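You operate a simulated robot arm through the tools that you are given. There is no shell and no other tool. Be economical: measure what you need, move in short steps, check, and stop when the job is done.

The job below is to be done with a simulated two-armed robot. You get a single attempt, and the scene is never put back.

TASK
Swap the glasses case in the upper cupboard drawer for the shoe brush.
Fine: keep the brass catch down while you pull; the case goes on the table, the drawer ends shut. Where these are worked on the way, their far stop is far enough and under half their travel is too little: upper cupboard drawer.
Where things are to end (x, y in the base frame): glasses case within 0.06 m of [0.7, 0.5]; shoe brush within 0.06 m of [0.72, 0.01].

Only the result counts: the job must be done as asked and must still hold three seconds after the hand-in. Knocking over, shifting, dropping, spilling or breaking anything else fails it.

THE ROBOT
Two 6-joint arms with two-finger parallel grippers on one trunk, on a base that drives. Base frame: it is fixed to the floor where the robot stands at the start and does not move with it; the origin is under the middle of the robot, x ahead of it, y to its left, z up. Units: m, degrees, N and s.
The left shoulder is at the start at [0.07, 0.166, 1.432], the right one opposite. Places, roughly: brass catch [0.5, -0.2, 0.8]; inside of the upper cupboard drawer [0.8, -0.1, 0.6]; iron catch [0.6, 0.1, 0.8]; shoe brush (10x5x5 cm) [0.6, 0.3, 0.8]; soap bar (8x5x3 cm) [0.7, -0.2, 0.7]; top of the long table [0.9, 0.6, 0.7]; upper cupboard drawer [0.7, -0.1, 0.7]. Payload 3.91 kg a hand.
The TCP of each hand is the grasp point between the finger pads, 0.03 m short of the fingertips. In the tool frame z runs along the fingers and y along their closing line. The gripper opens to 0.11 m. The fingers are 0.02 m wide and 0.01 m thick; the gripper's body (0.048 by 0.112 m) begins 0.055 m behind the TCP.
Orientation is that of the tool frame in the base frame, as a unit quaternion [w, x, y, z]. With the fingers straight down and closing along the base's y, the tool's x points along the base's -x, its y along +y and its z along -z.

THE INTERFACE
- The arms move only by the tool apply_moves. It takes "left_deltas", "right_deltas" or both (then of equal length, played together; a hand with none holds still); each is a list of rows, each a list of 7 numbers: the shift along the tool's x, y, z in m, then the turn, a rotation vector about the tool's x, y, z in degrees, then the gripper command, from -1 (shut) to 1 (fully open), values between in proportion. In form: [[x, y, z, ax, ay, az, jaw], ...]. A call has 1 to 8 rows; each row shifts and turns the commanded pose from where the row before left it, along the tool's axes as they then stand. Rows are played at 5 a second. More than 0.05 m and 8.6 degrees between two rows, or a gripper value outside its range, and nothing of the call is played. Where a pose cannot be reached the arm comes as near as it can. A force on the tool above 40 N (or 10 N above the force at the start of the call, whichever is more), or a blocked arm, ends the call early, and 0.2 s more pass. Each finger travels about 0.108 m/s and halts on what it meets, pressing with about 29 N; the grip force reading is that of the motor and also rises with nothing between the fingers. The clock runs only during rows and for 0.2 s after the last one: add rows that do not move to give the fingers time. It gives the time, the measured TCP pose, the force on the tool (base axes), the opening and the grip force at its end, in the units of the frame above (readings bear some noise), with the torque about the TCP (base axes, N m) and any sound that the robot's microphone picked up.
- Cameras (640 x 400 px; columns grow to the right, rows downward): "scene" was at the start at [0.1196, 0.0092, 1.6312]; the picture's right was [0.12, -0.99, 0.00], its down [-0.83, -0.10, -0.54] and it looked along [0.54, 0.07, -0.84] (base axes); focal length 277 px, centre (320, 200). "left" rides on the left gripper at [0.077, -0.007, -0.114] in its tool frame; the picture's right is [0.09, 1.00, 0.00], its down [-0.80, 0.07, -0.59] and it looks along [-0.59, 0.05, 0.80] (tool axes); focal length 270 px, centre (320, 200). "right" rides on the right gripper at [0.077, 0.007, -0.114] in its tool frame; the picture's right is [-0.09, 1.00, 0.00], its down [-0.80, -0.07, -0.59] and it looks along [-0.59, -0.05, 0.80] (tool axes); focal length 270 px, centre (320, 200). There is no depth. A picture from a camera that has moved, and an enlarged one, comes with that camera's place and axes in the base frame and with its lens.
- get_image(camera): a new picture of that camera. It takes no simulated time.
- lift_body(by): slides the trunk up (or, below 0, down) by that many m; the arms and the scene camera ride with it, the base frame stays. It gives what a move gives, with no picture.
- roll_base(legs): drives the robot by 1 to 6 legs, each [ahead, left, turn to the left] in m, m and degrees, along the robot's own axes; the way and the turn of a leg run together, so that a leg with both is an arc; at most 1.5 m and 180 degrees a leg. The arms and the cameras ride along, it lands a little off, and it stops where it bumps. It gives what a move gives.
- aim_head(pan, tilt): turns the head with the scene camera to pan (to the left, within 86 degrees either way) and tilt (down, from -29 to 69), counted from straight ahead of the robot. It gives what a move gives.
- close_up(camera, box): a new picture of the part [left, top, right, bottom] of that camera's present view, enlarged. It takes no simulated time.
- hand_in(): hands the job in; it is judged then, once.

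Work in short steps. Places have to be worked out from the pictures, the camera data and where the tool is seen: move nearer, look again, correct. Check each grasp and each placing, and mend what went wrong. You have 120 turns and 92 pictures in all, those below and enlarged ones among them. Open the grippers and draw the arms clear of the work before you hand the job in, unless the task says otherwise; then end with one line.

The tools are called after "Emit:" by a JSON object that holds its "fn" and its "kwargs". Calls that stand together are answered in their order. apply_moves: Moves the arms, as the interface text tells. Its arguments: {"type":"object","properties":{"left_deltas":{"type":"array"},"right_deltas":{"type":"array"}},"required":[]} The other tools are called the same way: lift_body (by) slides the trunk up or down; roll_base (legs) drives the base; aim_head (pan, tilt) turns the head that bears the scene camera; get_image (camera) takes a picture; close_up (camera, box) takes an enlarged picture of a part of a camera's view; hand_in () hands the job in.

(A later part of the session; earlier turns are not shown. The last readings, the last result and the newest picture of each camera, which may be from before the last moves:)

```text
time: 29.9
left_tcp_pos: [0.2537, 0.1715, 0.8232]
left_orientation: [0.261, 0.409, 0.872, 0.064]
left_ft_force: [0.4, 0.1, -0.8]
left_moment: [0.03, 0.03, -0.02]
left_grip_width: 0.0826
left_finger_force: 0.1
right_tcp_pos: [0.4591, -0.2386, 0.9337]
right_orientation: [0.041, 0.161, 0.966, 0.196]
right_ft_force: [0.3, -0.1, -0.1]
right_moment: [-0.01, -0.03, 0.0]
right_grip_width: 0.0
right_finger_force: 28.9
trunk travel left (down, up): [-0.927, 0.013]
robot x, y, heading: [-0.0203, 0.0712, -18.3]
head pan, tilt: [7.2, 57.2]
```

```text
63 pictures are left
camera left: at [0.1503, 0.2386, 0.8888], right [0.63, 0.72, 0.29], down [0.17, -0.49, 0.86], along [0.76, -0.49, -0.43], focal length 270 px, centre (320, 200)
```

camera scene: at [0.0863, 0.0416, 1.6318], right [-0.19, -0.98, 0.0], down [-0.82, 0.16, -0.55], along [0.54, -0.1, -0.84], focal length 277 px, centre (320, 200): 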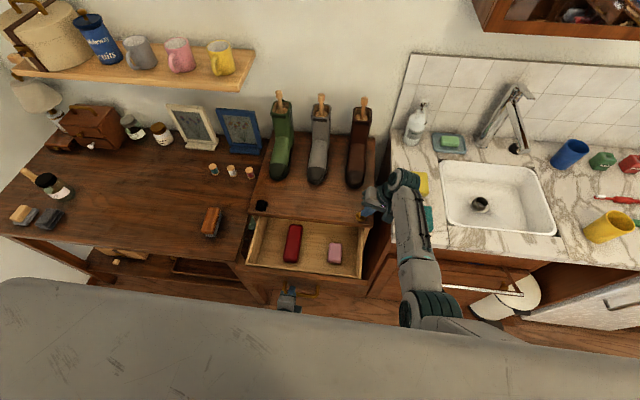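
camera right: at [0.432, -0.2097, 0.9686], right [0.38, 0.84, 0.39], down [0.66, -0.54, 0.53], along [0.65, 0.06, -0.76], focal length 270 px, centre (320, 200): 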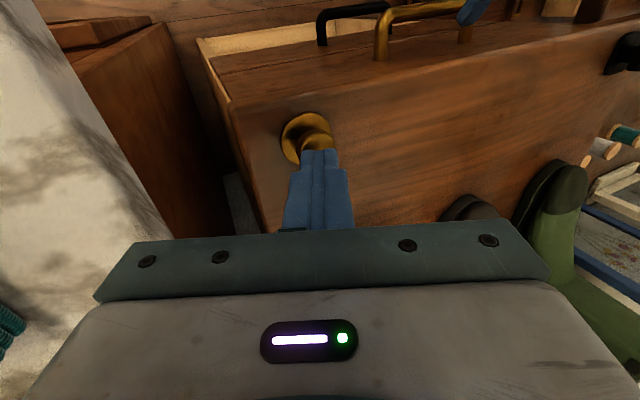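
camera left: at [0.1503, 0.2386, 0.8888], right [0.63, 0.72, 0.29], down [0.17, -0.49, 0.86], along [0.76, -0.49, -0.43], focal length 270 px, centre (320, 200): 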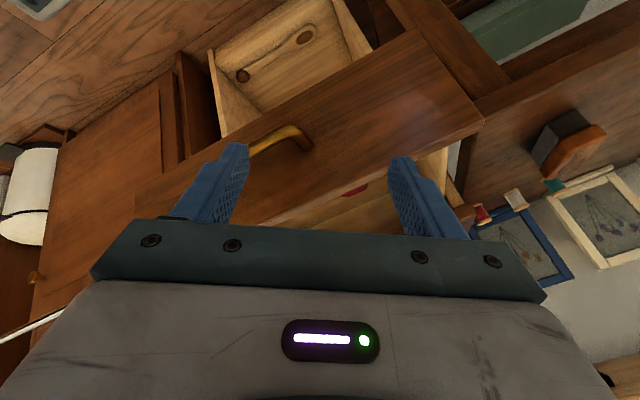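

The left hand is half turned. I move it forward and up, then rotate it to vertical in line with the case.

Emit:
{"fn": "apply_moves", "kwargs": {"left_deltas": [[-0.031, 0.02, 0, 0, 0, 0, 0.5], [-0.031, 0.02, 0, 0, 0, 0, 0.5], [-0.031, 0.02, 0, 0, 0, 0, 0.5], [-0.031, 0.02, 0, 0, 0, 0, 0.5], [0, 0, 0, 1.93, 4.9, -5.72, 0.5], [0, 0, 0, 1.93, 4.9, -5.72, 0.5], [0, 0, 0, 1.93, 4.9, -5.72, 0.5], [0, 0, 0, 1.93, 4.9, -5.72, 0.5]]}}

Emit:
{"fn": "apply_moves", "kwargs": {"left_deltas": [[0, 0, 0, 1.93, 4.9, -5.72, 0.5], [0, 0, 0, 1.93, 4.9, -5.72, 0.5], [0, 0, 0, 0, 0, 0, 0.5]]}}

Emit:
{"fn": "get_image", "kwargs": {"camera": "left"}}

```text
time: 31.7
left_tcp_pos: [0.3714, 0.1454, 0.896]
left_orientation: [0.085, 0.232, 0.969, 0.031]
left_ft_force: [0.2, 0.7, -0.4]
left_moment: [-0.01, -0.01, 0.02]
left_grip_width: 0.0825
left_finger_force: 0.1
right_tcp_pos: [0.4601, -0.2375, 0.9338]
right_orientation: [0.041, 0.161, 0.967, 0.195]
right_ft_force: [0.2, 0.6, -0.6]
right_moment: [0.02, 0.0, 0.01]
right_grip_width: 0.0
right_finger_force: 29.3
trunk travel left (down, up): [-0.927, 0.013]
robot x, y, heading: [-0.0198, 0.0676, -18.3]
head pan, tilt: [7.2, 57.2]
```

```text
time: 32.5
left_tcp_pos: [0.3734, 0.1328, 0.9013]
left_orientation: [0.0, 0.131, 0.991, -0.005]
left_ft_force: [-0.3, -0.2, 0.2]
left_moment: [-0.01, -0.02, -0.01]
left_grip_width: 0.0827
left_finger_force: 0.1
right_tcp_pos: [0.4593, -0.2375, 0.9346]
right_orientation: [0.041, 0.16, 0.967, 0.195]
right_ft_force: [-0.1, -0.1, -1.1]
right_moment: [0.02, 0.01, 0.03]
right_grip_width: 0.0
right_finger_force: 29.0
trunk travel left (down, up): [-0.927, 0.013]
robot x, y, heading: [-0.0197, 0.0738, -18.0]
head pan, tilt: [7.2, 57.2]
```

```text
62 pictures are left
camera left: at [0.2972, 0.1471, 1.0153], right [0.17, 0.98, -0.01], down [0.79, -0.13, 0.6], along [0.59, -0.11, -0.8], focal length 270 px, centre (320, 200)
```

left: 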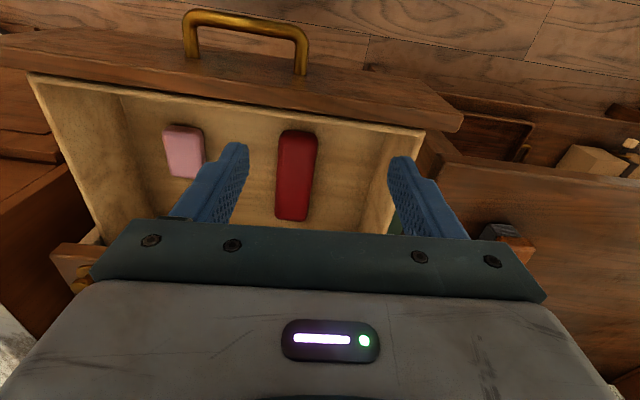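

Case triangulated at [0.508,0.070], top z≈0.658. I move over it and lower.

Emit:
{"fn": "apply_moves", "kwargs": {"left_deltas": [[-0.049, -0.009, 0, 0, 0, 0, 0.5], [-0.049, -0.009, 0, 0, 0, 0, 0.5], [-0.048, -0.008, 0, 0, 0, 0, 0.5], [0, 0, 0.045, 0, 0, 0, 0.5], [0, 0, 0.045, 0, 0, 0, 0.5], [0, 0, 0.045, 0, 0, 0, 0.5], [0, 0, 0.03, 0, 0, 0, 0.5], [0, 0, 0, 0, 0, 0, 0.5]]}}

Emit:
{"fn": "get_image", "kwargs": {"camera": "left"}}

Emit:
{"fn": "get_image", "kwargs": {"camera": "scene"}}

```text
time: 34.3
left_tcp_pos: [0.5088, 0.0688, 0.7368]
left_orientation: [0.001, 0.13, 0.992, -0.003]
left_ft_force: [0.9, -0.3, -0.2]
left_moment: [0.02, 0.03, 0.0]
left_grip_width: 0.0826
left_finger_force: 0.1
right_tcp_pos: [0.46, -0.2378, 0.934]
right_orientation: [0.041, 0.161, 0.967, 0.195]
right_ft_force: [0.0, -0.1, -0.2]
right_moment: [-0.07, -0.01, 0.02]
right_grip_width: 0.0
right_finger_force: 28.9
trunk travel left (down, up): [-0.927, 0.013]
robot x, y, heading: [-0.0196, 0.071, -18.1]
head pan, tilt: [7.2, 57.2]
```

```text
61 pictures are left
camera left: at [0.4316, 0.0841, 0.8503], right [0.17, 0.98, -0.01], down [0.79, -0.14, 0.6], along [0.59, -0.11, -0.8], focal length 270 px, centre (320, 200)
```

left: 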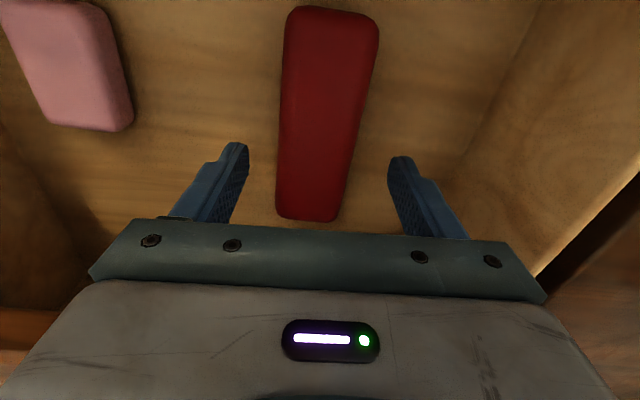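

```text
60 pictures are left
camera scene: at [0.0937, 0.0436, 1.6313], right [-0.19, -0.98, 0.0], down [-0.82, 0.16, -0.54], along [0.53, -0.1, -0.84], focal length 277 px, centre (320, 200)
```

scene: 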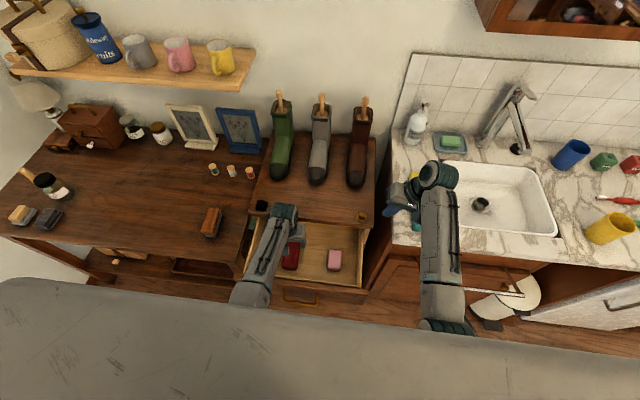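

Case is centred between fingers. I shift 7 mm toward its middle and descend carefully.

Emit:
{"fn": "apply_moves", "kwargs": {"left_deltas": [[0.007, 0.003, 0.03, 0, 0, 0, 0.5], [0, 0, 0.03, 0, 0, 0, 0.5], [0, 0, 0.012, 0, 0, 0, 0.5], [0, 0, 0.008, 0, 0, 0, 0.5], [0, 0, 0, 0, 0, 0, 0.5]]}}

Emit:
{"fn": "get_image", "kwargs": {"camera": "left"}}

```text
time: 35.0
left_tcp_pos: [0.5102, 0.0692, 0.678]
left_orientation: [0.011, 0.131, 0.991, -0.003]
left_ft_force: [-1.8, -1.5, 19.9]
left_moment: [0.88, 0.01, 0.03]
left_grip_width: 0.0818
left_finger_force: 0.0
right_tcp_pos: [0.4577, -0.2372, 0.934]
right_orientation: [0.042, 0.161, 0.966, 0.197]
right_ft_force: [-0.3, 0.6, -0.2]
right_moment: [-0.02, -0.03, 0.02]
right_grip_width: 0.0001
right_finger_force: 28.9
trunk travel left (down, up): [-0.927, 0.013]
robot x, y, heading: [-0.0269, 0.0687, -18.3]
head pan, tilt: [7.2, 57.2]
stopped in row 3 (left hand): the force on the tool passed its limit (the readings are from after the stop); the commanded pose is now the measured one
```

```text
59 pictures are left
camera left: at [0.4322, 0.0845, 0.7897], right [0.17, 0.98, -0.01], down [0.78, -0.13, 0.61], along [0.6, -0.11, -0.79], focal length 270 px, centre (320, 200)
```

left: 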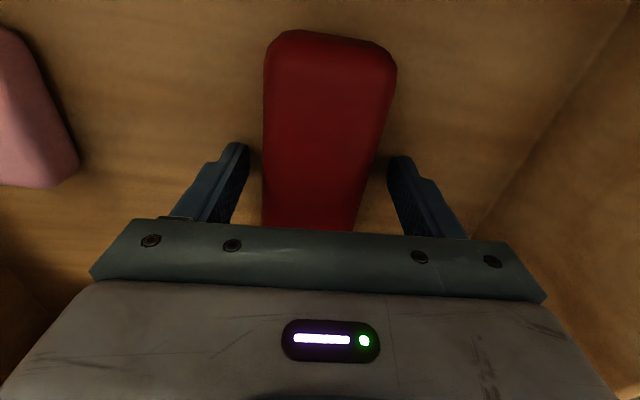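

Contact with the drawer floor (tip z≈0.648), so the case is well within the fingers. I lift 3 mm and close.

Emit:
{"fn": "apply_moves", "kwargs": {"left_deltas": [[0, 0, -0.004, 0, 0, 0, 0.3], [0, 0, 0, 0, 0, 0, 0], [0, 0, 0, 0, 0, 0, -0.5], [0, 0, 0, 0, 0, 0, -1], [0, 0, 0, 0, 0, 0, -1]]}}

Emit:
{"fn": "get_image", "kwargs": {"camera": "left"}}

```text
time: 36.2
left_tcp_pos: [0.5115, 0.0714, 0.6783]
left_orientation: [0.007, 0.13, 0.991, -0.003]
left_ft_force: [1.1, -0.2, -0.6]
left_moment: [-0.01, 0.0, -0.03]
left_grip_width: 0.0546
left_finger_force: 28.2
right_tcp_pos: [0.4604, -0.2398, 0.9337]
right_orientation: [0.04, 0.161, 0.967, 0.195]
right_ft_force: [-0.2, 0.2, -0.4]
right_moment: [-0.02, 0.02, -0.01]
right_grip_width: 0.0
right_finger_force: 29.5
trunk travel left (down, up): [-0.927, 0.013]
robot x, y, heading: [-0.0233, 0.0689, -18.4]
head pan, tilt: [7.2, 57.2]
```

```text
58 pictures are left
camera left: at [0.4328, 0.0855, 0.7912], right [0.17, 0.98, -0.01], down [0.78, -0.13, 0.61], along [0.6, -0.11, -0.79], focal length 270 px, centre (320, 200)
```

left: 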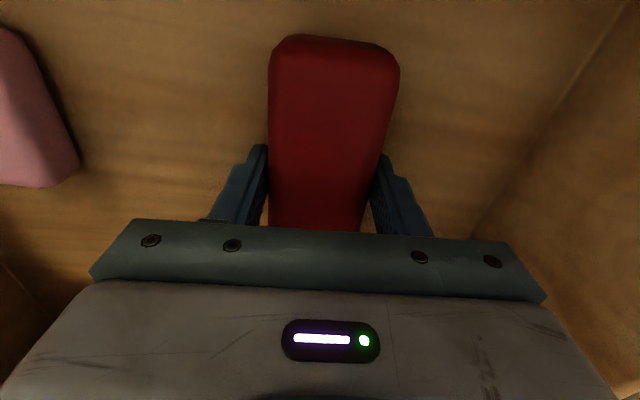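

Gripped (54.6 mm). Lift straight up 22 cm, then drive 0.30 m to the left.

Emit:
{"fn": "apply_moves", "kwargs": {"left_deltas": [[0, 0, -0.03, 0, 0, 0, -1], [0, 0, -0.04, 0, 0, 0, -1], [0, 0, -0.04, 0, 0, 0, -1], [0, 0, -0.04, 0, 0, 0, -1], [0, 0, -0.04, 0, 0, 0, -1], [0, 0, -0.03, 0, 0, 0, -1], [0, 0, 0, 0, 0, 0, -1]]}}

Emit:
{"fn": "get_image", "kwargs": {"camera": "scene"}}

```text
time: 37.9
left_tcp_pos: [0.5091, 0.0736, 0.8979]
left_orientation: [0.008, 0.131, 0.991, -0.004]
left_ft_force: [-0.1, -0.4, -1.7]
left_moment: [-0.01, 0.0, -0.01]
left_grip_width: 0.0544
left_finger_force: 28.7
right_tcp_pos: [0.4607, -0.2386, 0.9338]
right_orientation: [0.041, 0.16, 0.967, 0.195]
right_ft_force: [0.3, -0.1, -0.3]
right_moment: [0.02, 0.0, -0.02]
right_grip_width: 0.0003
right_finger_force: 29.2
trunk travel left (down, up): [-0.927, 0.013]
robot x, y, heading: [-0.0217, 0.0687, -18.2]
head pan, tilt: [7.2, 57.2]
```

```text
57 pictures are left
camera scene: at [0.0952, 0.0438, 1.6312], right [-0.19, -0.98, 0.0], down [-0.83, 0.16, -0.54], along [0.53, -0.1, -0.84], focal length 277 px, centre (320, 200)
```

scene: 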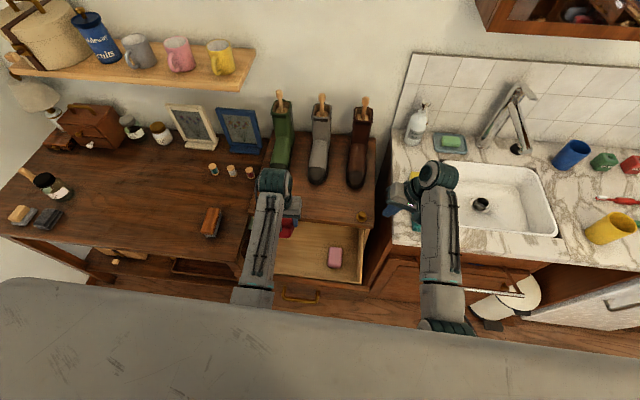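

Case is held; the spot [0.7,0.5] on the table is free. Drive left.

Emit:
{"fn": "roll_base", "kwargs": {"legs": [[0, 0.3, 0]]}}

Emit:
{"fn": "get_image", "kwargs": {"camera": "left"}}

Emit:
{"fn": "get_image", "kwargs": {"camera": "scene"}}

```text
time: 39.9
left_tcp_pos: [0.6007, 0.3556, 0.8989]
left_orientation: [0.007, 0.131, 0.991, -0.003]
left_ft_force: [0.8, 1.0, -2.2]
left_moment: [0.03, -0.05, 0.01]
left_grip_width: 0.0545
left_finger_force: 28.9
right_tcp_pos: [0.5526, 0.0447, 0.934]
right_orientation: [0.04, 0.161, 0.967, 0.196]
right_ft_force: [0.6, 0.5, -0.1]
right_moment: [0.02, 0.0, -0.01]
right_grip_width: 0.0
right_finger_force: 28.7
trunk travel left (down, up): [-0.927, 0.013]
robot x, y, heading: [0.0703, 0.3569, -17.8]
head pan, tilt: [7.2, 57.2]
```

```text
56 pictures are left
camera left: at [0.5229, 0.3704, 1.0114], right [0.17, 0.98, -0.01], down [0.78, -0.14, 0.61], along [0.6, -0.11, -0.79], focal length 270 px, centre (320, 200)
```

left: 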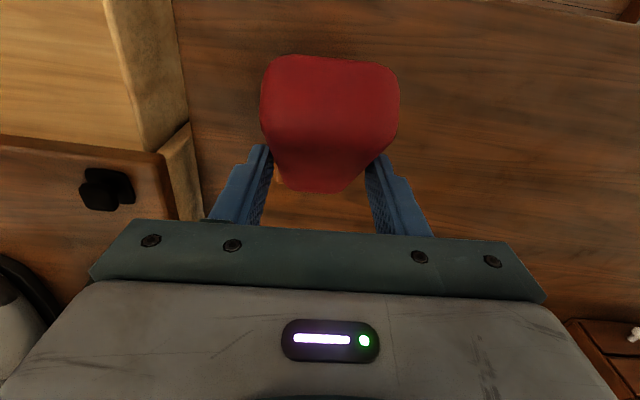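

```text
55 pictures are left
camera scene: at [0.1873, 0.3261, 1.6312], right [-0.19, -0.98, 0.0], down [-0.82, 0.16, -0.54], along [0.53, -0.1, -0.84], focal length 277 px, centre (320, 200)
```

scene: 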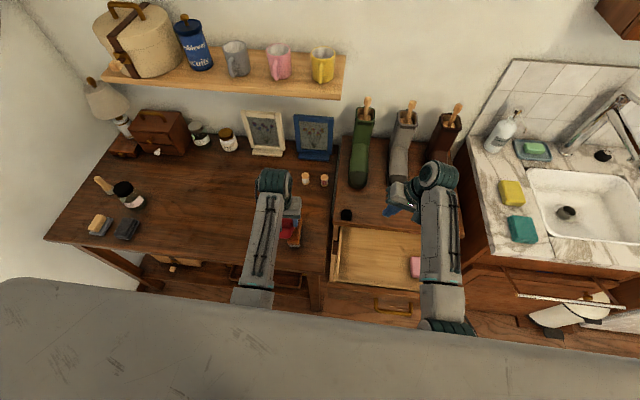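

The case seems pitched in the grip. I look closer.

Emit:
{"fn": "close_up", "kwargs": {"camera": "scene", "box": [240, 150, 340, 270]}}

Emit:
{"fn": "get_image", "kwargs": {"camera": "right"}}

```text
3.33 times, centred on (290, 210) of scene
camera zoom: at [0.1873, 0.3261, 1.6312], right [-0.19, -0.98, 0.0], down [-0.82, 0.16, -0.54], along [0.53, -0.1, -0.84], focal length 922 px, centre (420, 167)
```

zoom: 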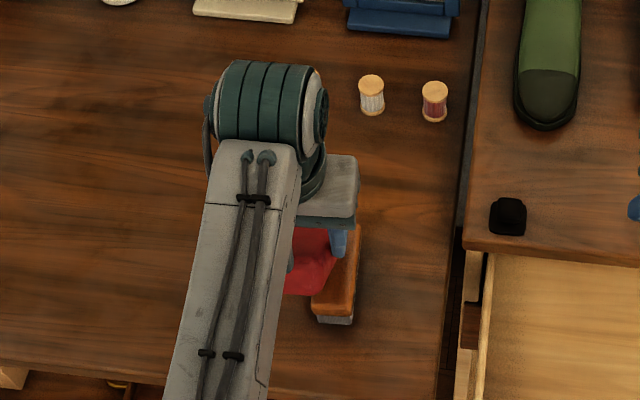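

```text
53 pictures are left
camera right: at [0.4663, 0.035, 1.0406], right [0.38, 0.84, 0.39], down [0.65, -0.54, 0.53], along [0.66, 0.05, -0.75], focal length 270 px, centre (320, 200)
```

right: 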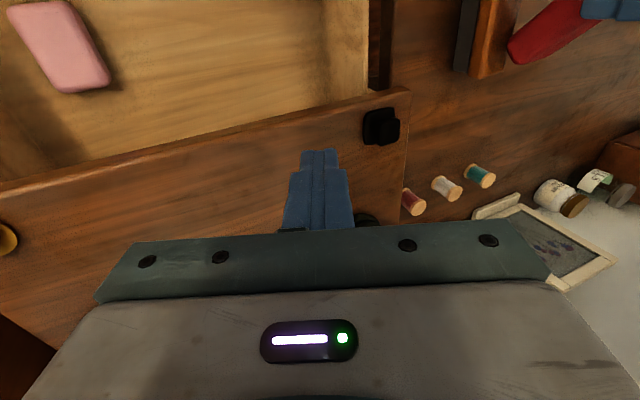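

The case is pitched far-end-down; it will level itself on the table. Move over the target at height.

Emit:
{"fn": "apply_moves", "kwargs": {"left_deltas": [[-0.0145, 0.041, 0, 0, 0, 0, -1], [-0.0145, 0.041, 0, 0, 0, 0, -1], [-0.0145, 0.041, 0, 0, 0, 0, -1], [-0.0145, 0.041, 0, 0, 0, 0, -1], [0, 0, 0, 0, 0, 0, -1]]}}

Emit:
{"fn": "get_image", "kwargs": {"camera": "scene"}}

Emit:
{"fn": "get_image", "kwargs": {"camera": "right"}}

```text
time: 41.1
left_tcp_pos: [0.6995, 0.4992, 0.8967]
left_orientation: [0.008, 0.131, 0.991, -0.003]
left_ft_force: [-0.7, 0.1, 0.2]
left_moment: [0.0, -0.02, 0.0]
left_grip_width: 0.0545
left_finger_force: 28.7
right_tcp_pos: [0.554, 0.0456, 0.9328]
right_orientation: [0.041, 0.161, 0.966, 0.196]
right_ft_force: [0.3, -0.6, 0.3]
right_moment: [0.0, -0.01, 0.03]
right_grip_width: 0.0004
right_finger_force: 29.3
trunk travel left (down, up): [-0.927, 0.013]
robot x, y, heading: [0.0692, 0.3555, -18.1]
head pan, tilt: [7.2, 57.2]
```

```text
52 pictures are left
camera scene: at [0.1877, 0.3275, 1.6312], right [-0.19, -0.98, 0.0], down [-0.82, 0.16, -0.54], along [0.53, -0.1, -0.84], focal length 277 px, centre (320, 200)
```

scene: 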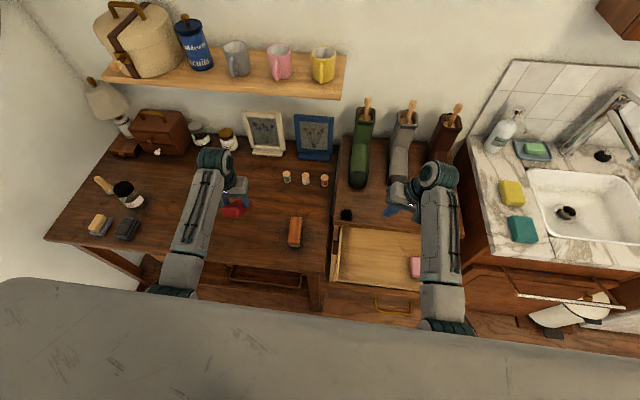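

```text
51 pictures are left
camera right: at [0.4666, 0.0358, 1.0408], right [0.38, 0.84, 0.39], down [0.65, -0.54, 0.53], along [0.66, 0.05, -0.75], focal length 270 px, centre (320, 200)
```

right: 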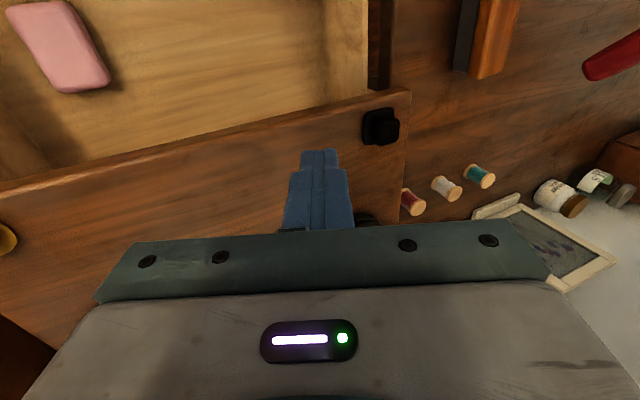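

I lower the case: first to z≈0.80, then small steps.

Emit:
{"fn": "apply_moves", "kwargs": {"left_deltas": [[0, 0, 0.04, 0, 0, 0, -1], [0, 0, 0.04, 0, 0, 0, -1], [0, 0, 0.015, 0, 0, 0, -1], [0, 0, 0.01, 0, 0, 0, -1], [0, 0, 0.01, 0, 0, 0, -1], [0, 0, 0.008, 0, 0, 0, -1], [0, 0, 0, 0, 0, 0, -1]]}}

Emit:
{"fn": "get_image", "kwargs": {"camera": "left"}}

Emit:
{"fn": "close_up", "kwargs": {"camera": "scene", "box": [180, 130, 340, 260]}}

```text
time: 42.7
left_tcp_pos: [0.7001, 0.4985, 0.7765]
left_orientation: [0.008, 0.132, 0.991, -0.004]
left_ft_force: [-2.3, 1.5, 8.1]
left_moment: [0.07, -0.64, 0.04]
left_grip_width: 0.0548
left_finger_force: 28.5
right_tcp_pos: [0.5528, 0.0459, 0.9348]
right_orientation: [0.041, 0.161, 0.967, 0.195]
right_ft_force: [0.7, 0.2, -0.3]
right_moment: [-0.04, 0.01, -0.01]
right_grip_width: 0.0
right_finger_force: 28.6
trunk travel left (down, up): [-0.927, 0.013]
robot x, y, heading: [0.0711, 0.3577, -18.1]
head pan, tilt: [7.2, 57.2]
```

```text
50 pictures are left
camera left: at [0.6223, 0.5141, 0.8885], right [0.17, 0.98, -0.01], down [0.78, -0.13, 0.61], along [0.6, -0.11, -0.79], focal length 270 px, centre (320, 200)
```

left: 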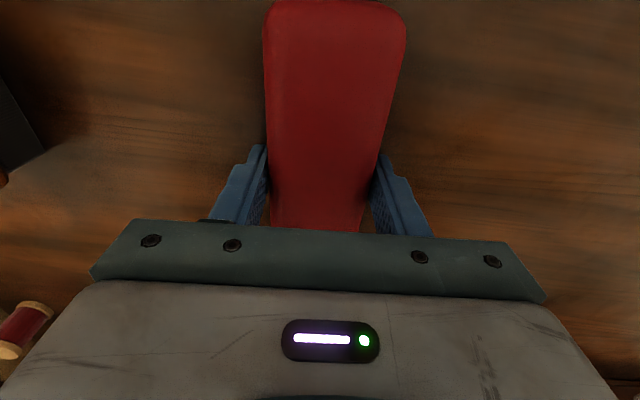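

```text
3.08 times, centred on (260, 195) of scene
camera zoom: at [0.1856, 0.3283, 1.6314], right [-0.19, -0.98, 0.0], down [-0.82, 0.16, -0.54], along [0.53, -0.1, -0.84], focal length 851 px, centre (505, 215)
```

zoom: 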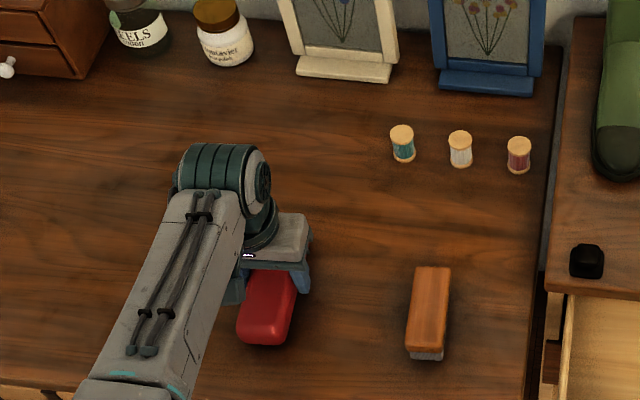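

Contact began and the case has levelled. Lower further in small steps.

Emit:
{"fn": "apply_moves", "kwargs": {"left_deltas": [[0, 0, 0.006, 0, 0, 0, -1], [0, 0, 0.006, 0, 0, 0, -1], [0, 0, 0.005, 0, 0, 0, -1], [0, 0, 0, 0, 0, 0, -1]]}}

Emit:
{"fn": "get_image", "kwargs": {"camera": "left"}}

```text
time: 43.4
left_tcp_pos: [0.7029, 0.4976, 0.7718]
left_orientation: [0.013, 0.131, 0.991, -0.003]
left_ft_force: [-14.0, 0.2, 35.5]
left_moment: [1.15, 0.49, 0.4]
left_grip_width: 0.0546
left_finger_force: 29.1
right_tcp_pos: [0.5503, 0.0451, 0.9362]
right_orientation: [0.043, 0.161, 0.966, 0.196]
right_ft_force: [-0.2, -0.2, -0.1]
right_moment: [0.01, 0.01, 0.02]
right_grip_width: 0.0002
right_finger_force: 29.2
trunk travel left (down, up): [-0.927, 0.013]
robot x, y, heading: [0.0732, 0.3558, -18.3]
head pan, tilt: [7.2, 57.2]
stopped in row 3 (left hand): the force on the tool passed its limit (the readings are from after the stop); the commanded pose is now the measured one
```

```text
48 pictures are left
camera left: at [0.6249, 0.5135, 0.8822], right [0.17, 0.98, 0.0], down [0.78, -0.13, 0.62], along [0.61, -0.11, -0.79], focal length 270 px, centre (320, 200)
```

left: 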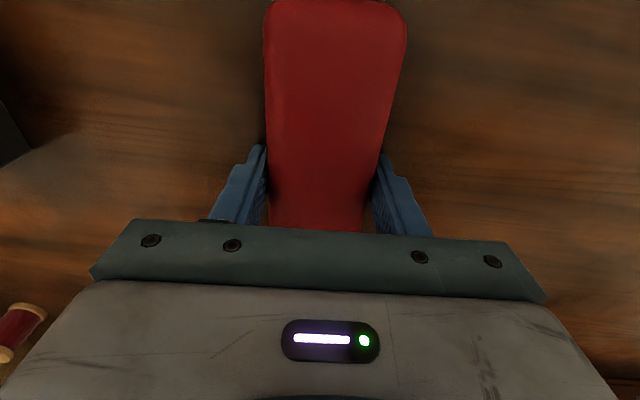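

Fingertips reached the table (z≈0.742). Raise 2 mm, open, and withdraw upward.

Emit:
{"fn": "apply_moves", "kwargs": {"left_deltas": [[0, 0, -0.003, 0, 0, 0, -1], [0, 0, 0, 0, 0, 0, 0.2], [0, 0, 0, 0, 0, 0, 0.5], [0, 0, -0.03, 0, 0, 0, 0.5], [0, 0, -0.04, 0, 0, 0, 0.5], [0, 0, -0.04, 0, 0, 0, 0.5], [0, 0, 0, 0, 0, 0, 0.5]]}}

Emit:
{"fn": "get_image", "kwargs": {"camera": "left"}}

Emit:
{"fn": "get_image", "kwargs": {"camera": "scene"}}

```text
time: 45.0
left_tcp_pos: [0.7028, 0.4995, 0.8782]
left_orientation: [0.009, 0.132, 0.991, -0.003]
left_ft_force: [0.9, 0.6, 0.9]
left_moment: [-0.01, 0.03, 0.02]
left_grip_width: 0.0827
left_finger_force: 0.0
right_tcp_pos: [0.5533, 0.0468, 0.9339]
right_orientation: [0.041, 0.161, 0.967, 0.194]
right_ft_force: [0.2, 0.7, 0.1]
right_moment: [0.01, 0.01, -0.01]
right_grip_width: 0.0001
right_finger_force: 29.0
trunk travel left (down, up): [-0.927, 0.013]
robot x, y, heading: [0.0725, 0.3557, -18.1]
head pan, tilt: [7.2, 57.2]
```

```text
47 pictures are left
camera left: at [0.624, 0.5147, 0.9902], right [0.17, 0.98, -0.01], down [0.78, -0.13, 0.61], along [0.6, -0.11, -0.79], focal length 270 px, centre (320, 200)
```

left: 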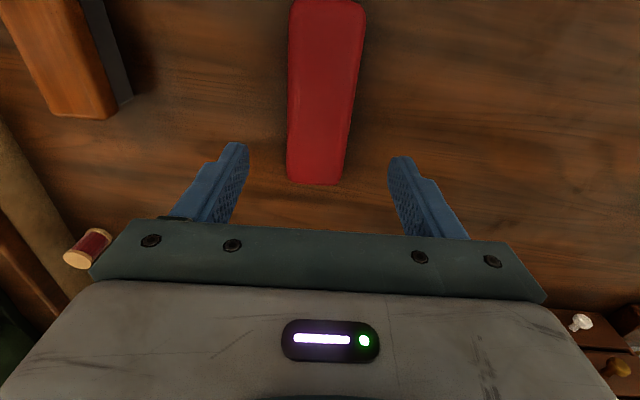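

```text
46 pictures are left
camera scene: at [0.1889, 0.329, 1.6311], right [-0.19, -0.98, 0.0], down [-0.83, 0.16, -0.54], along [0.53, -0.1, -0.84], focal length 277 px, centre (320, 200)
```

scene: 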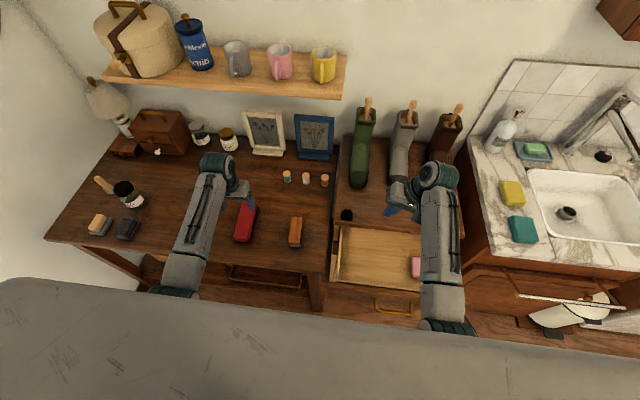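

Case lies at ≈ [0.697,0.50] — good. Brush center ≈ [0.615,0.331], axis ≈ -12°. I move the left hand above the brush.

Emit:
{"fn": "apply_moves", "kwargs": {"left_deltas": [[0.0103, -0.0464, 0, 0, 0, 0, 0.5], [0.0103, -0.0464, 0, 0, 0, 0, 0.5], [0.0103, -0.0464, 0, 0, 0, 0, 0.5], [0.0103, -0.0464, 0, 0, 0, -3, 0.5], [0, 0, 0, 0, 0, 0, 0.5]]}}

Emit:
{"fn": "get_image", "kwargs": {"camera": "left"}}

```text
time: 46.2
left_tcp_pos: [0.6146, 0.3311, 0.8784]
left_orientation: [0.01, 0.105, 0.994, -0.003]
left_ft_force: [0.1, -0.2, 0.1]
left_moment: [-0.04, 0.01, -0.01]
left_grip_width: 0.0826
left_finger_force: 0.1
right_tcp_pos: [0.5543, 0.0477, 0.9329]
right_orientation: [0.04, 0.162, 0.967, 0.195]
right_ft_force: [-0.7, 0.3, 1.0]
right_moment: [-0.02, -0.01, 0.0]
right_grip_width: 0.0
right_finger_force: 29.0
trunk travel left (down, up): [-0.927, 0.013]
robot x, y, heading: [0.076, 0.36, -17.9]
head pan, tilt: [7.2, 57.2]
```

```text
45 pictures are left
camera left: at [0.5354, 0.342, 0.9905], right [0.12, 0.99, -0.01], down [0.79, -0.09, 0.61], along [0.61, -0.08, -0.79], focal length 270 px, centre (320, 200)
```

left: 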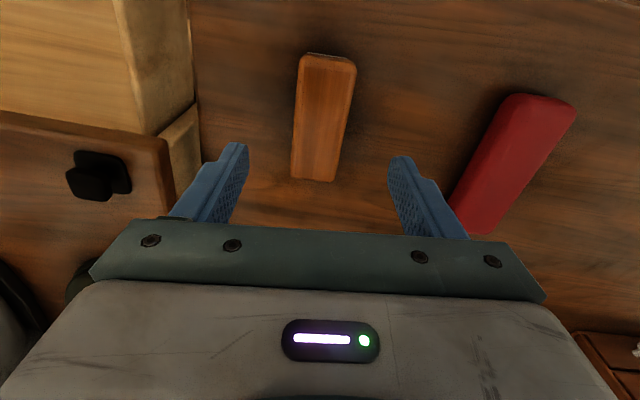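

Brush confirmed at [0.617,0.331]. Descend and grip.

Emit:
{"fn": "apply_moves", "kwargs": {"left_deltas": [[-0.003, 0, 0.04, 0, 0, 0, 0.3], [0, 0, 0.04, 0, 0, 0, 0.3], [0, 0, 0.022, 0, 0, 0, 0.3], [0, 0, 0, 0, 0, 0, 0.3], [0, 0, 0, 0, 0, 0, -0.3], [0, 0, 0, 0, 0, 0, -1], [0, 0, 0, 0, 0, 0, -1]]}}

Emit:
{"fn": "get_image", "kwargs": {"camera": "left"}}

```text
time: 47.8
left_tcp_pos: [0.6197, 0.3307, 0.7762]
left_orientation: [0.011, 0.105, 0.994, -0.003]
left_ft_force: [0.1, -0.1, -0.5]
left_moment: [0.03, -0.03, -0.02]
left_grip_width: 0.042
left_finger_force: 28.8
right_tcp_pos: [0.5535, 0.0452, 0.9345]
right_orientation: [0.041, 0.16, 0.967, 0.195]
right_ft_force: [-0.9, 0.2, -0.6]
right_moment: [0.0, 0.01, 0.01]
right_grip_width: 0.0
right_finger_force: 29.2
trunk travel left (down, up): [-0.927, 0.013]
robot x, y, heading: [0.0708, 0.3565, -18.4]
head pan, tilt: [7.2, 57.2]
```

```text
44 pictures are left
camera left: at [0.5405, 0.3411, 0.8884], right [0.12, 0.99, -0.01], down [0.79, -0.09, 0.61], along [0.61, -0.08, -0.79], focal length 270 px, centre (320, 200)
```

left: 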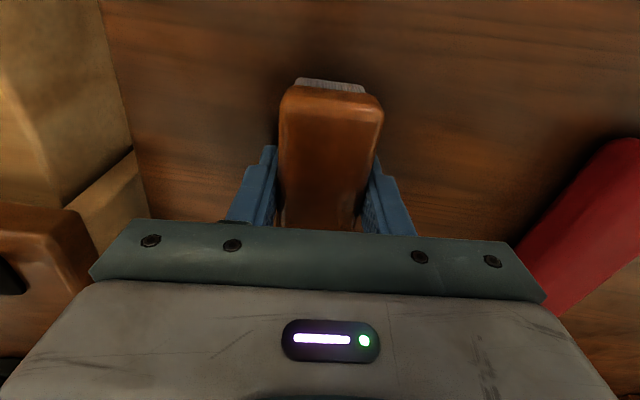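

Brush gripped (42 mm). Lift 13 cm and drive back 0.30 m to the right.

Emit:
{"fn": "apply_moves", "kwargs": {"left_deltas": [[0, 0, -0.03, 0, 0, 0, -1], [0, 0, -0.03, 0, 0, 0, -1], [0, 0, -0.035, 0, 0, 0, -1], [0, 0, -0.035, 0, 0, 0, -1], [0, 0, 0, 0, 0, 0, -1]]}}

Emit:
{"fn": "roll_base", "kwargs": {"legs": [[0, -0.3, 0]]}}

Emit:
{"fn": "get_image", "kwargs": {"camera": "left"}}

Emit:
{"fn": "get_image", "kwargs": {"camera": "scene"}}

```text
time: 49.0
left_tcp_pos: [0.6159, 0.3319, 0.9079]
left_orientation: [0.01, 0.105, 0.994, -0.004]
left_ft_force: [-0.8, 0.2, -0.8]
left_moment: [0.02, -0.02, -0.02]
left_grip_width: 0.0418
left_finger_force: 28.8
right_tcp_pos: [0.5535, 0.0459, 0.9342]
right_orientation: [0.041, 0.161, 0.967, 0.195]
right_ft_force: [0.2, -0.6, 0.3]
right_moment: [0.05, 0.01, 0.03]
right_grip_width: 0.0001
right_finger_force: 28.9
trunk travel left (down, up): [-0.927, 0.013]
robot x, y, heading: [0.0692, 0.3571, -18.2]
head pan, tilt: [7.2, 57.2]
```

```text
time: 51.0
left_tcp_pos: [0.5244, 0.0518, 0.9053]
left_orientation: [0.01, 0.107, 0.994, -0.004]
left_ft_force: [-0.2, -0.1, -1.7]
left_moment: [0.0, 0.02, 0.04]
left_grip_width: 0.0414
left_finger_force: 29.6
right_tcp_pos: [0.4607, -0.2344, 0.9353]
right_orientation: [0.041, 0.162, 0.967, 0.195]
right_ft_force: [1.1, -0.7, -0.8]
right_moment: [-0.05, -0.04, 0.01]
right_grip_width: 0.0
right_finger_force: 29.2
trunk travel left (down, up): [-0.927, 0.013]
robot x, y, heading: [-0.0228, 0.0745, -18.3]
head pan, tilt: [7.2, 57.2]
```

```text
43 pictures are left
camera left: at [0.445, 0.0609, 1.0185], right [0.12, 0.99, -0.01], down [0.79, -0.09, 0.61], along [0.61, -0.08, -0.79], focal length 270 px, centre (320, 200)
```

left: 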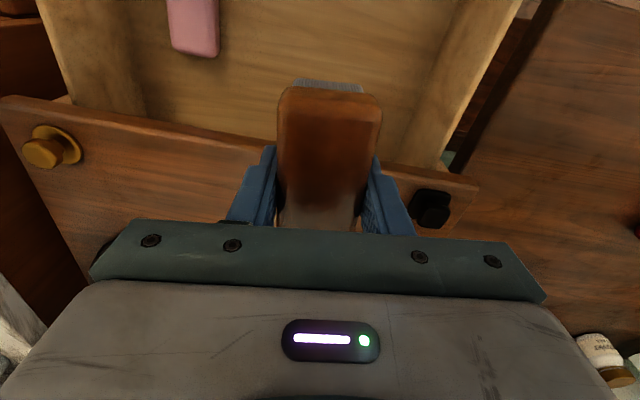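

```text
42 pictures are left
camera scene: at [0.0959, 0.0487, 1.6312], right [-0.19, -0.98, 0.0], down [-0.82, 0.16, -0.54], along [0.53, -0.11, -0.84], focal length 277 px, centre (320, 200)
```

scene: 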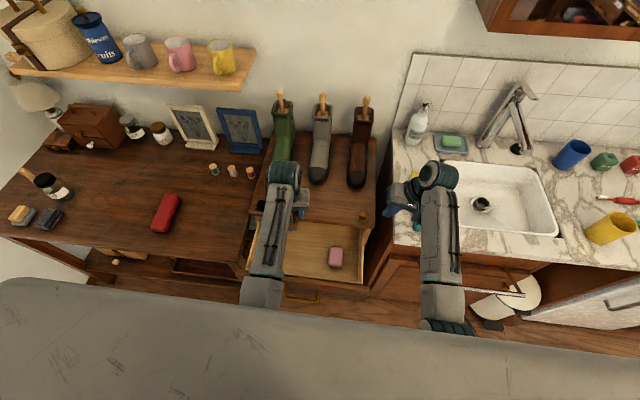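

Move over the target spot (≈[0.505,0.078] with drawer open) and lower the brush into the drawer.

Emit:
{"fn": "apply_moves", "kwargs": {"left_deltas": [[0.024, 0.0214, 0, 0, 0, 0, -1], [0, 0, 0.045, 0, 0, 0, -1], [0, 0, 0.045, 0, 0, 0, -1], [0, 0, 0.045, 0, 0, 0, -1], [0, 0, 0.045, 0, 0, 0, -1], [0, 0, 0.03, 0, 0, 0, -1], [0, 0, 0, 0, 0, 0, -1]]}}

Emit:
{"fn": "get_image", "kwargs": {"camera": "left"}}

```text
time: 52.6
left_tcp_pos: [0.5085, 0.0733, 0.6957]
left_orientation: [0.011, 0.106, 0.994, -0.003]
left_ft_force: [0.3, 0.6, -0.7]
left_moment: [0.0, 0.03, -0.02]
left_grip_width: 0.0413
left_finger_force: 28.8
right_tcp_pos: [0.46, -0.2363, 0.9339]
right_orientation: [0.041, 0.162, 0.966, 0.196]
right_ft_force: [-0.3, -0.5, -0.7]
right_moment: [-0.01, -0.02, -0.01]
right_grip_width: 0.0
right_finger_force: 29.2
trunk travel left (down, up): [-0.927, 0.013]
robot x, y, heading: [-0.022, 0.0739, -18.3]
head pan, tilt: [7.2, 57.2]
```

```text
41 pictures are left
camera left: at [0.4293, 0.0838, 0.808], right [0.12, 0.99, -0.01], down [0.79, -0.09, 0.61], along [0.61, -0.08, -0.79], focal length 270 px, centre (320, 200)
```

left: 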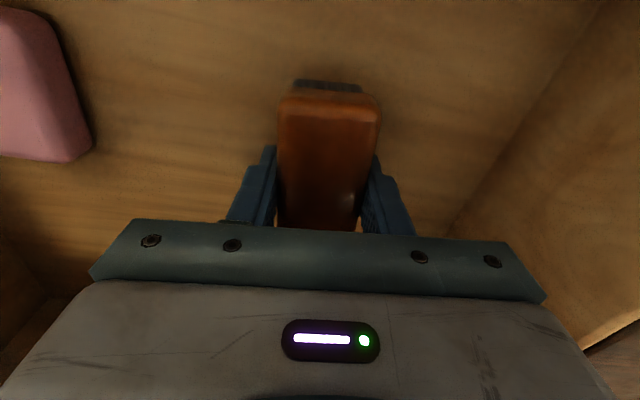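

Lower the last ~13 mm in small steps until contact.

Emit:
{"fn": "apply_moves", "kwargs": {"left_deltas": [[0, 0, 0.005, 0, 0, 0, -1], [0, 0, 0.004, 0, 0, 0, -1], [0, 0, 0.003, 0, 0, 0, -1], [0, 0, 0.003, 0, 0, 0, -1], [0, 0, 0, 0, 0, 0, -1]]}}

```text
time: 53.8
left_tcp_pos: [0.5101, 0.0723, 0.683]
left_orientation: [0.013, 0.106, 0.994, -0.003]
left_ft_force: [1.3, 0.3, 18.0]
left_moment: [0.3, 0.67, -0.07]
left_grip_width: 0.0415
left_finger_force: 28.8
right_tcp_pos: [0.4578, -0.235, 0.9348]
right_orientation: [0.042, 0.162, 0.966, 0.195]
right_ft_force: [0.2, 0.0, -0.6]
right_moment: [0.03, 0.01, 0.02]
right_grip_width: 0.0
right_finger_force: 29.1
trunk travel left (down, up): [-0.927, 0.013]
robot x, y, heading: [-0.0186, 0.0782, -18.3]
head pan, tilt: [7.2, 57.2]
```

The brush stands on the floor (18 N). Open gently and rise clear.

Emit:
{"fn": "apply_moves", "kwargs": {"left_deltas": [[0, 0, -0.001, 0, 0, 0, -0.1], [0, 0, 0, 0, 0, 0, 0.2], [0, 0, -0.02, 0, 0, 0, 0.2], [0, 0, -0.045, 0, 0, 0, 0.2], [0, 0, -0.045, 0, 0, 0, 0.2], [0, 0, -0.045, 0, 0, 0, 0.2], [0, 0, -0.045, 0, 0, 0, 0], [0, 0, 0, 0, 0, 0, 0]]}}

Emit:
{"fn": "get_image", "kwargs": {"camera": "left"}}

Emit:
{"fn": "close_up", "kwargs": {"camera": "scene", "box": [180, 170, 400, 307]}}

```text
time: 55.6
left_tcp_pos: [0.5053, 0.0765, 0.8817]
left_orientation: [0.01, 0.106, 0.994, -0.003]
left_ft_force: [-0.3, -0.6, 0.4]
left_moment: [0.0, 0.0, 0.0]
left_grip_width: 0.055
left_finger_force: 0.0
right_tcp_pos: [0.4604, -0.2348, 0.9351]
right_orientation: [0.041, 0.161, 0.966, 0.196]
right_ft_force: [0.8, -0.2, 0.0]
right_moment: [-0.02, 0.02, 0.0]
right_grip_width: 0.0
right_finger_force: 28.9
trunk travel left (down, up): [-0.927, 0.013]
robot x, y, heading: [-0.025, 0.0732, -18.4]
head pan, tilt: [7.2, 57.2]
```

```text
40 pictures are left
camera left: at [0.426, 0.0865, 0.995], right [0.12, 0.99, -0.01], down [0.79, -0.09, 0.61], along [0.61, -0.08, -0.79], focal length 270 px, centre (320, 200)
```

left: 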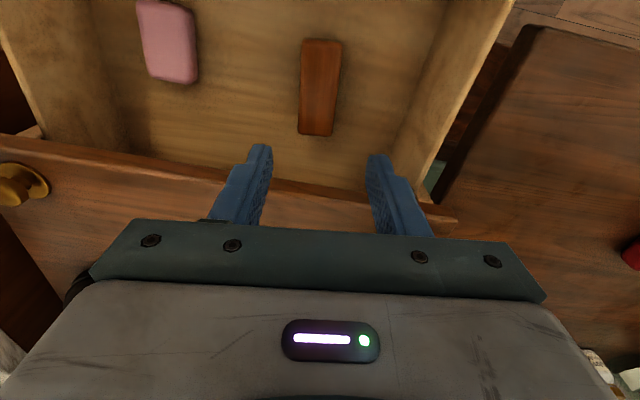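

```text
2.91 times, centred on (290, 238) of scene
camera zoom: at [0.0953, 0.0465, 1.6312], right [-0.19, -0.98, 0.0], down [-0.82, 0.16, -0.54], along [0.53, -0.1, -0.84], focal length 805 px, centre (407, 88)
```

zoom: 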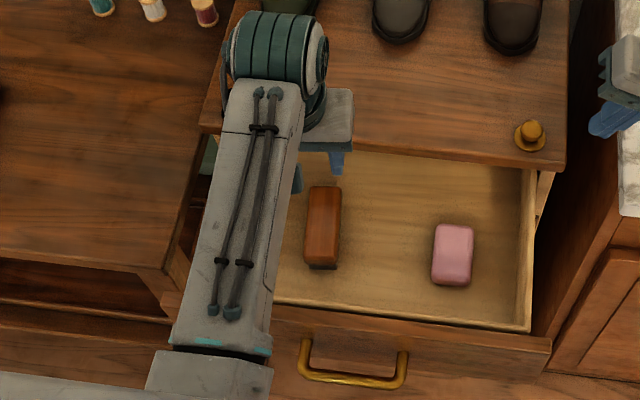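

Brush is upright at its place beside the soap. Now I move the left hand, closed, to outside the drawer front at handle centre to push it shut.

Emit:
{"fn": "apply_moves", "kwargs": {"left_deltas": [[0.0397, -0.003, 0, 0, 0, 0, -1], [0.0397, -0.003, 0, 0, 0, 0, -1], [0.0397, -0.003, 0, 0, 0, 0, -1], [0.0397, -0.003, 0, 0, 0, 0, -1], [0.0397, -0.003, 0, 0, 0, 6, -1], [0, 0, 0.04, 0, 0, 0, -1], [0, 0, 0.03, 0, 0, 0, -1], [0, 0, 0, 0, 0, 0, -1]]}}

Emit:
{"fn": "get_image", "kwargs": {"camera": "left"}}

Emit:
{"fn": "close_up", "kwargs": {"camera": "scene", "box": [180, 170, 400, 307]}}

```text
time: 56.8
left_tcp_pos: [0.3489, 0.1689, 0.8726]
left_orientation: [0.037, 0.174, 0.981, 0.073]
left_ft_force: [-0.5, 0.2, -0.1]
left_moment: [-0.01, 0.0, 0.04]
left_grip_width: 0.0
left_finger_force: 28.9
left hand out of reach, approached as far as the arm can: row 5
right_tcp_pos: [0.4595, -0.2353, 0.9346]
right_orientation: [0.041, 0.162, 0.966, 0.195]
right_ft_force: [0.2, -0.7, -0.5]
right_moment: [-0.01, -0.03, -0.01]
right_grip_width: 0.0
right_finger_force: 29.2
trunk travel left (down, up): [-0.927, 0.013]
robot x, y, heading: [-0.0183, 0.077, -18.4]
head pan, tilt: [7.2, 57.2]
stopped in row 5 (left hand): the arm was blocked; the commanded pose is now the measured one
```

```text
38 pictures are left
camera left: at [0.2634, 0.174, 0.9815], right [0.25, 0.96, 0.15], down [0.71, -0.29, 0.64], along [0.65, -0.05, -0.76], focal length 270 px, centre (320, 200)
```

left: 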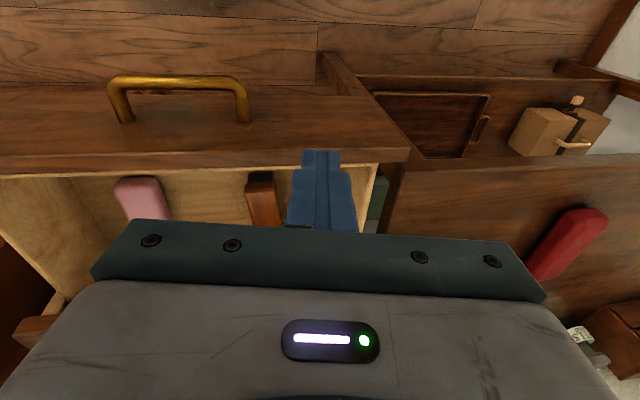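

```text
2.91 times, centred on (290, 238) of scene
camera zoom: at [0.0922, 0.0474, 1.6315], right [-0.19, -0.98, 0.0], down [-0.82, 0.16, -0.54], along [0.53, -0.1, -0.84], focal length 805 px, centre (407, 88)
```

zoom: 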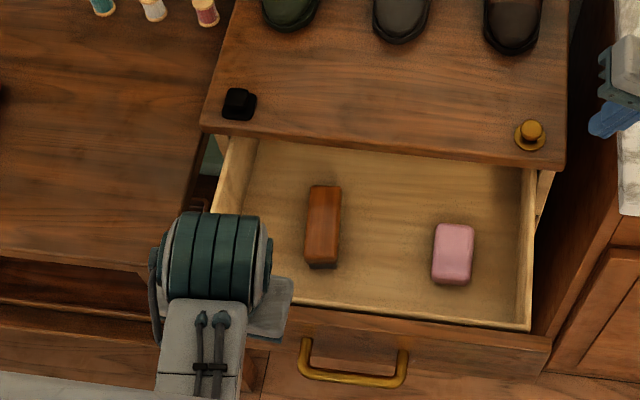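

The arm is too cramped there. I back the robot 0.10 m and shift 0.08 m right.

Emit:
{"fn": "roll_base", "kwargs": {"legs": [[-0.1, 0, 0], [0, -0.08, 0]]}}

Emit:
{"fn": "get_image", "kwargs": {"camera": "scene"}}

```text
time: 58.6
left_tcp_pos: [0.2319, 0.1267, 0.8722]
left_orientation: [0.037, 0.174, 0.982, 0.07]
left_ft_force: [0.4, -0.5, 0.3]
left_moment: [-0.03, 0.02, 0.03]
left_grip_width: 0.0001
left_finger_force: 28.5
right_tcp_pos: [0.3422, -0.2765, 0.9345]
right_orientation: [0.04, 0.162, 0.967, 0.194]
right_ft_force: [0.0, 0.1, 0.3]
right_moment: [-0.02, 0.01, -0.02]
right_grip_width: 0.0001
right_finger_force: 29.3
trunk travel left (down, up): [-0.927, 0.013]
robot x, y, heading: [-0.139, 0.0309, -18.3]
head pan, tilt: [7.2, 57.2]
```

```text
36 pictures are left
camera scene: at [-0.0226, 0.0083, 1.6312], right [-0.19, -0.98, 0.0], down [-0.83, 0.16, -0.54], along [0.53, -0.11, -0.84], focal length 277 px, centre (320, 200)
```

scene: 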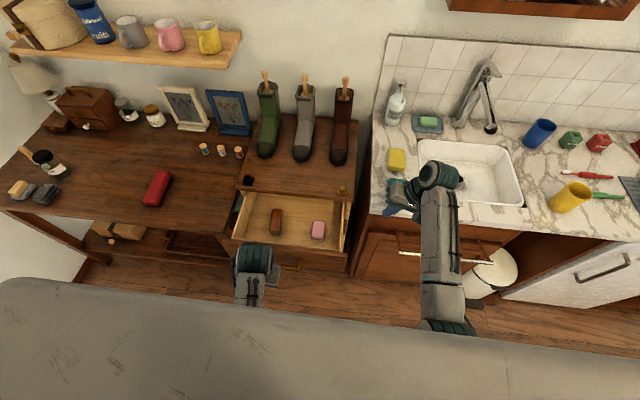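

Now straighten the hand, lower it to push height (tips z≈0.735, above the handle bar) in front of the panel.

Emit:
{"fn": "apply_moves", "kwargs": {"left_deltas": [[0, 0, 0.02, 8.4, 0, 0, -1], [0, 0, 0.03, 0, 0, 0, -1], [0, 0, 0.03, 0, 0, 0, -1], [0, 0, 0.027, 0, 0, 0, -1], [-0.04, 0, 0, 0, 0, 0, -1], [0, 0, 0, 0, 0, 0, -1]]}}

Emit:
{"fn": "get_image", "kwargs": {"camera": "left"}}

```text
time: 60.0
left_tcp_pos: [0.2754, 0.1101, 0.7686]
left_orientation: [0.023, 0.176, 0.984, 0.001]
left_ft_force: [-0.3, 0.0, 0.5]
left_moment: [0.04, 0.0, -0.02]
left_grip_width: 0.0001
left_finger_force: 29.1
right_tcp_pos: [0.3404, -0.2791, 0.9346]
right_orientation: [0.041, 0.163, 0.966, 0.196]
right_ft_force: [-0.2, -0.6, 0.7]
right_moment: [0.02, 0.03, 0.0]
right_grip_width: 0.0
right_finger_force: 29.8
trunk travel left (down, up): [-0.927, 0.013]
robot x, y, heading: [-0.1385, 0.0295, -18.2]
head pan, tilt: [7.2, 57.2]
```

```text
35 pictures are left
camera left: at [0.1949, 0.132, 0.8781], right [0.26, 0.96, 0.01], down [0.75, -0.21, 0.63], along [0.61, -0.16, -0.77], focal length 270 px, centre (320, 200)
```

left: 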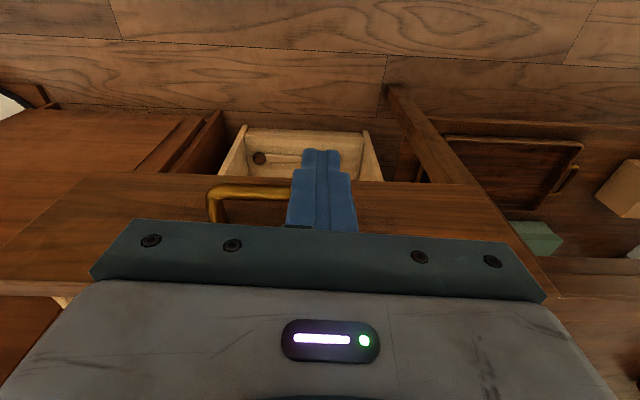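

Tips will meet the panel (top ≈0.763) about 7 cm ahead. I advance to contact slowly.

Emit:
{"fn": "apply_moves", "kwargs": {"left_deltas": [[-0.02, 0, 0.006, 0, 0, -2, -1], [-0.02, 0, 0, 0, 0, 0, -1], [-0.015, 0, 0, 0, 0, 0, -1], [-0.012, 0, 0, 0, 0, 0, -1], [-0.015, 0, 0, 0, 0, 0, -1], [-0.015, 0, 0, 0, 0, 0, -1], [-0.015, 0, 0, 0, 0, 0, -1], [0, 0, 0, 0, 0, 0, -1]]}}

Emit:
{"fn": "get_image", "kwargs": {"camera": "scene"}}

```text
time: 61.9
left_tcp_pos: [0.3817, 0.0765, 0.7676]
left_orientation: [0.024, 0.159, 0.987, 0.0]
left_ft_force: [-0.4, 0.3, -0.5]
left_moment: [-0.01, 0.0, 0.02]
left_grip_width: 0.0
left_finger_force: 29.4
right_tcp_pos: [0.3409, -0.2796, 0.9347]
right_orientation: [0.041, 0.162, 0.966, 0.195]
right_ft_force: [0.9, 0.3, -0.4]
right_moment: [0.01, -0.01, 0.04]
right_grip_width: 0.0
right_finger_force: 29.4
trunk travel left (down, up): [-0.927, 0.013]
robot x, y, heading: [-0.1415, 0.03, -18.1]
head pan, tilt: [7.2, 57.2]
```

```text
34 pictures are left
camera scene: at [-0.0247, 0.0023, 1.6313], right [-0.19, -0.98, 0.0], down [-0.82, 0.16, -0.54], along [0.53, -0.1, -0.84], focal length 277 px, centre (320, 200)
```

scene: 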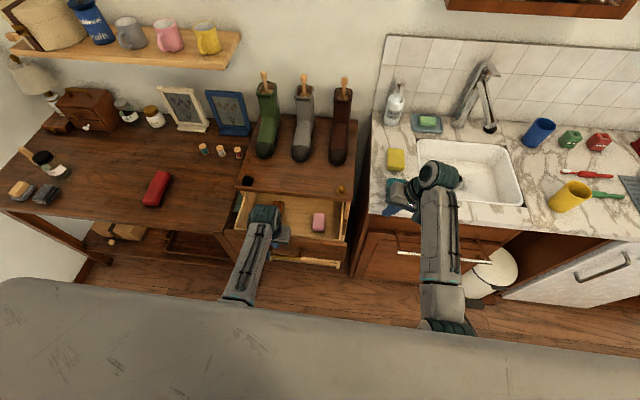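

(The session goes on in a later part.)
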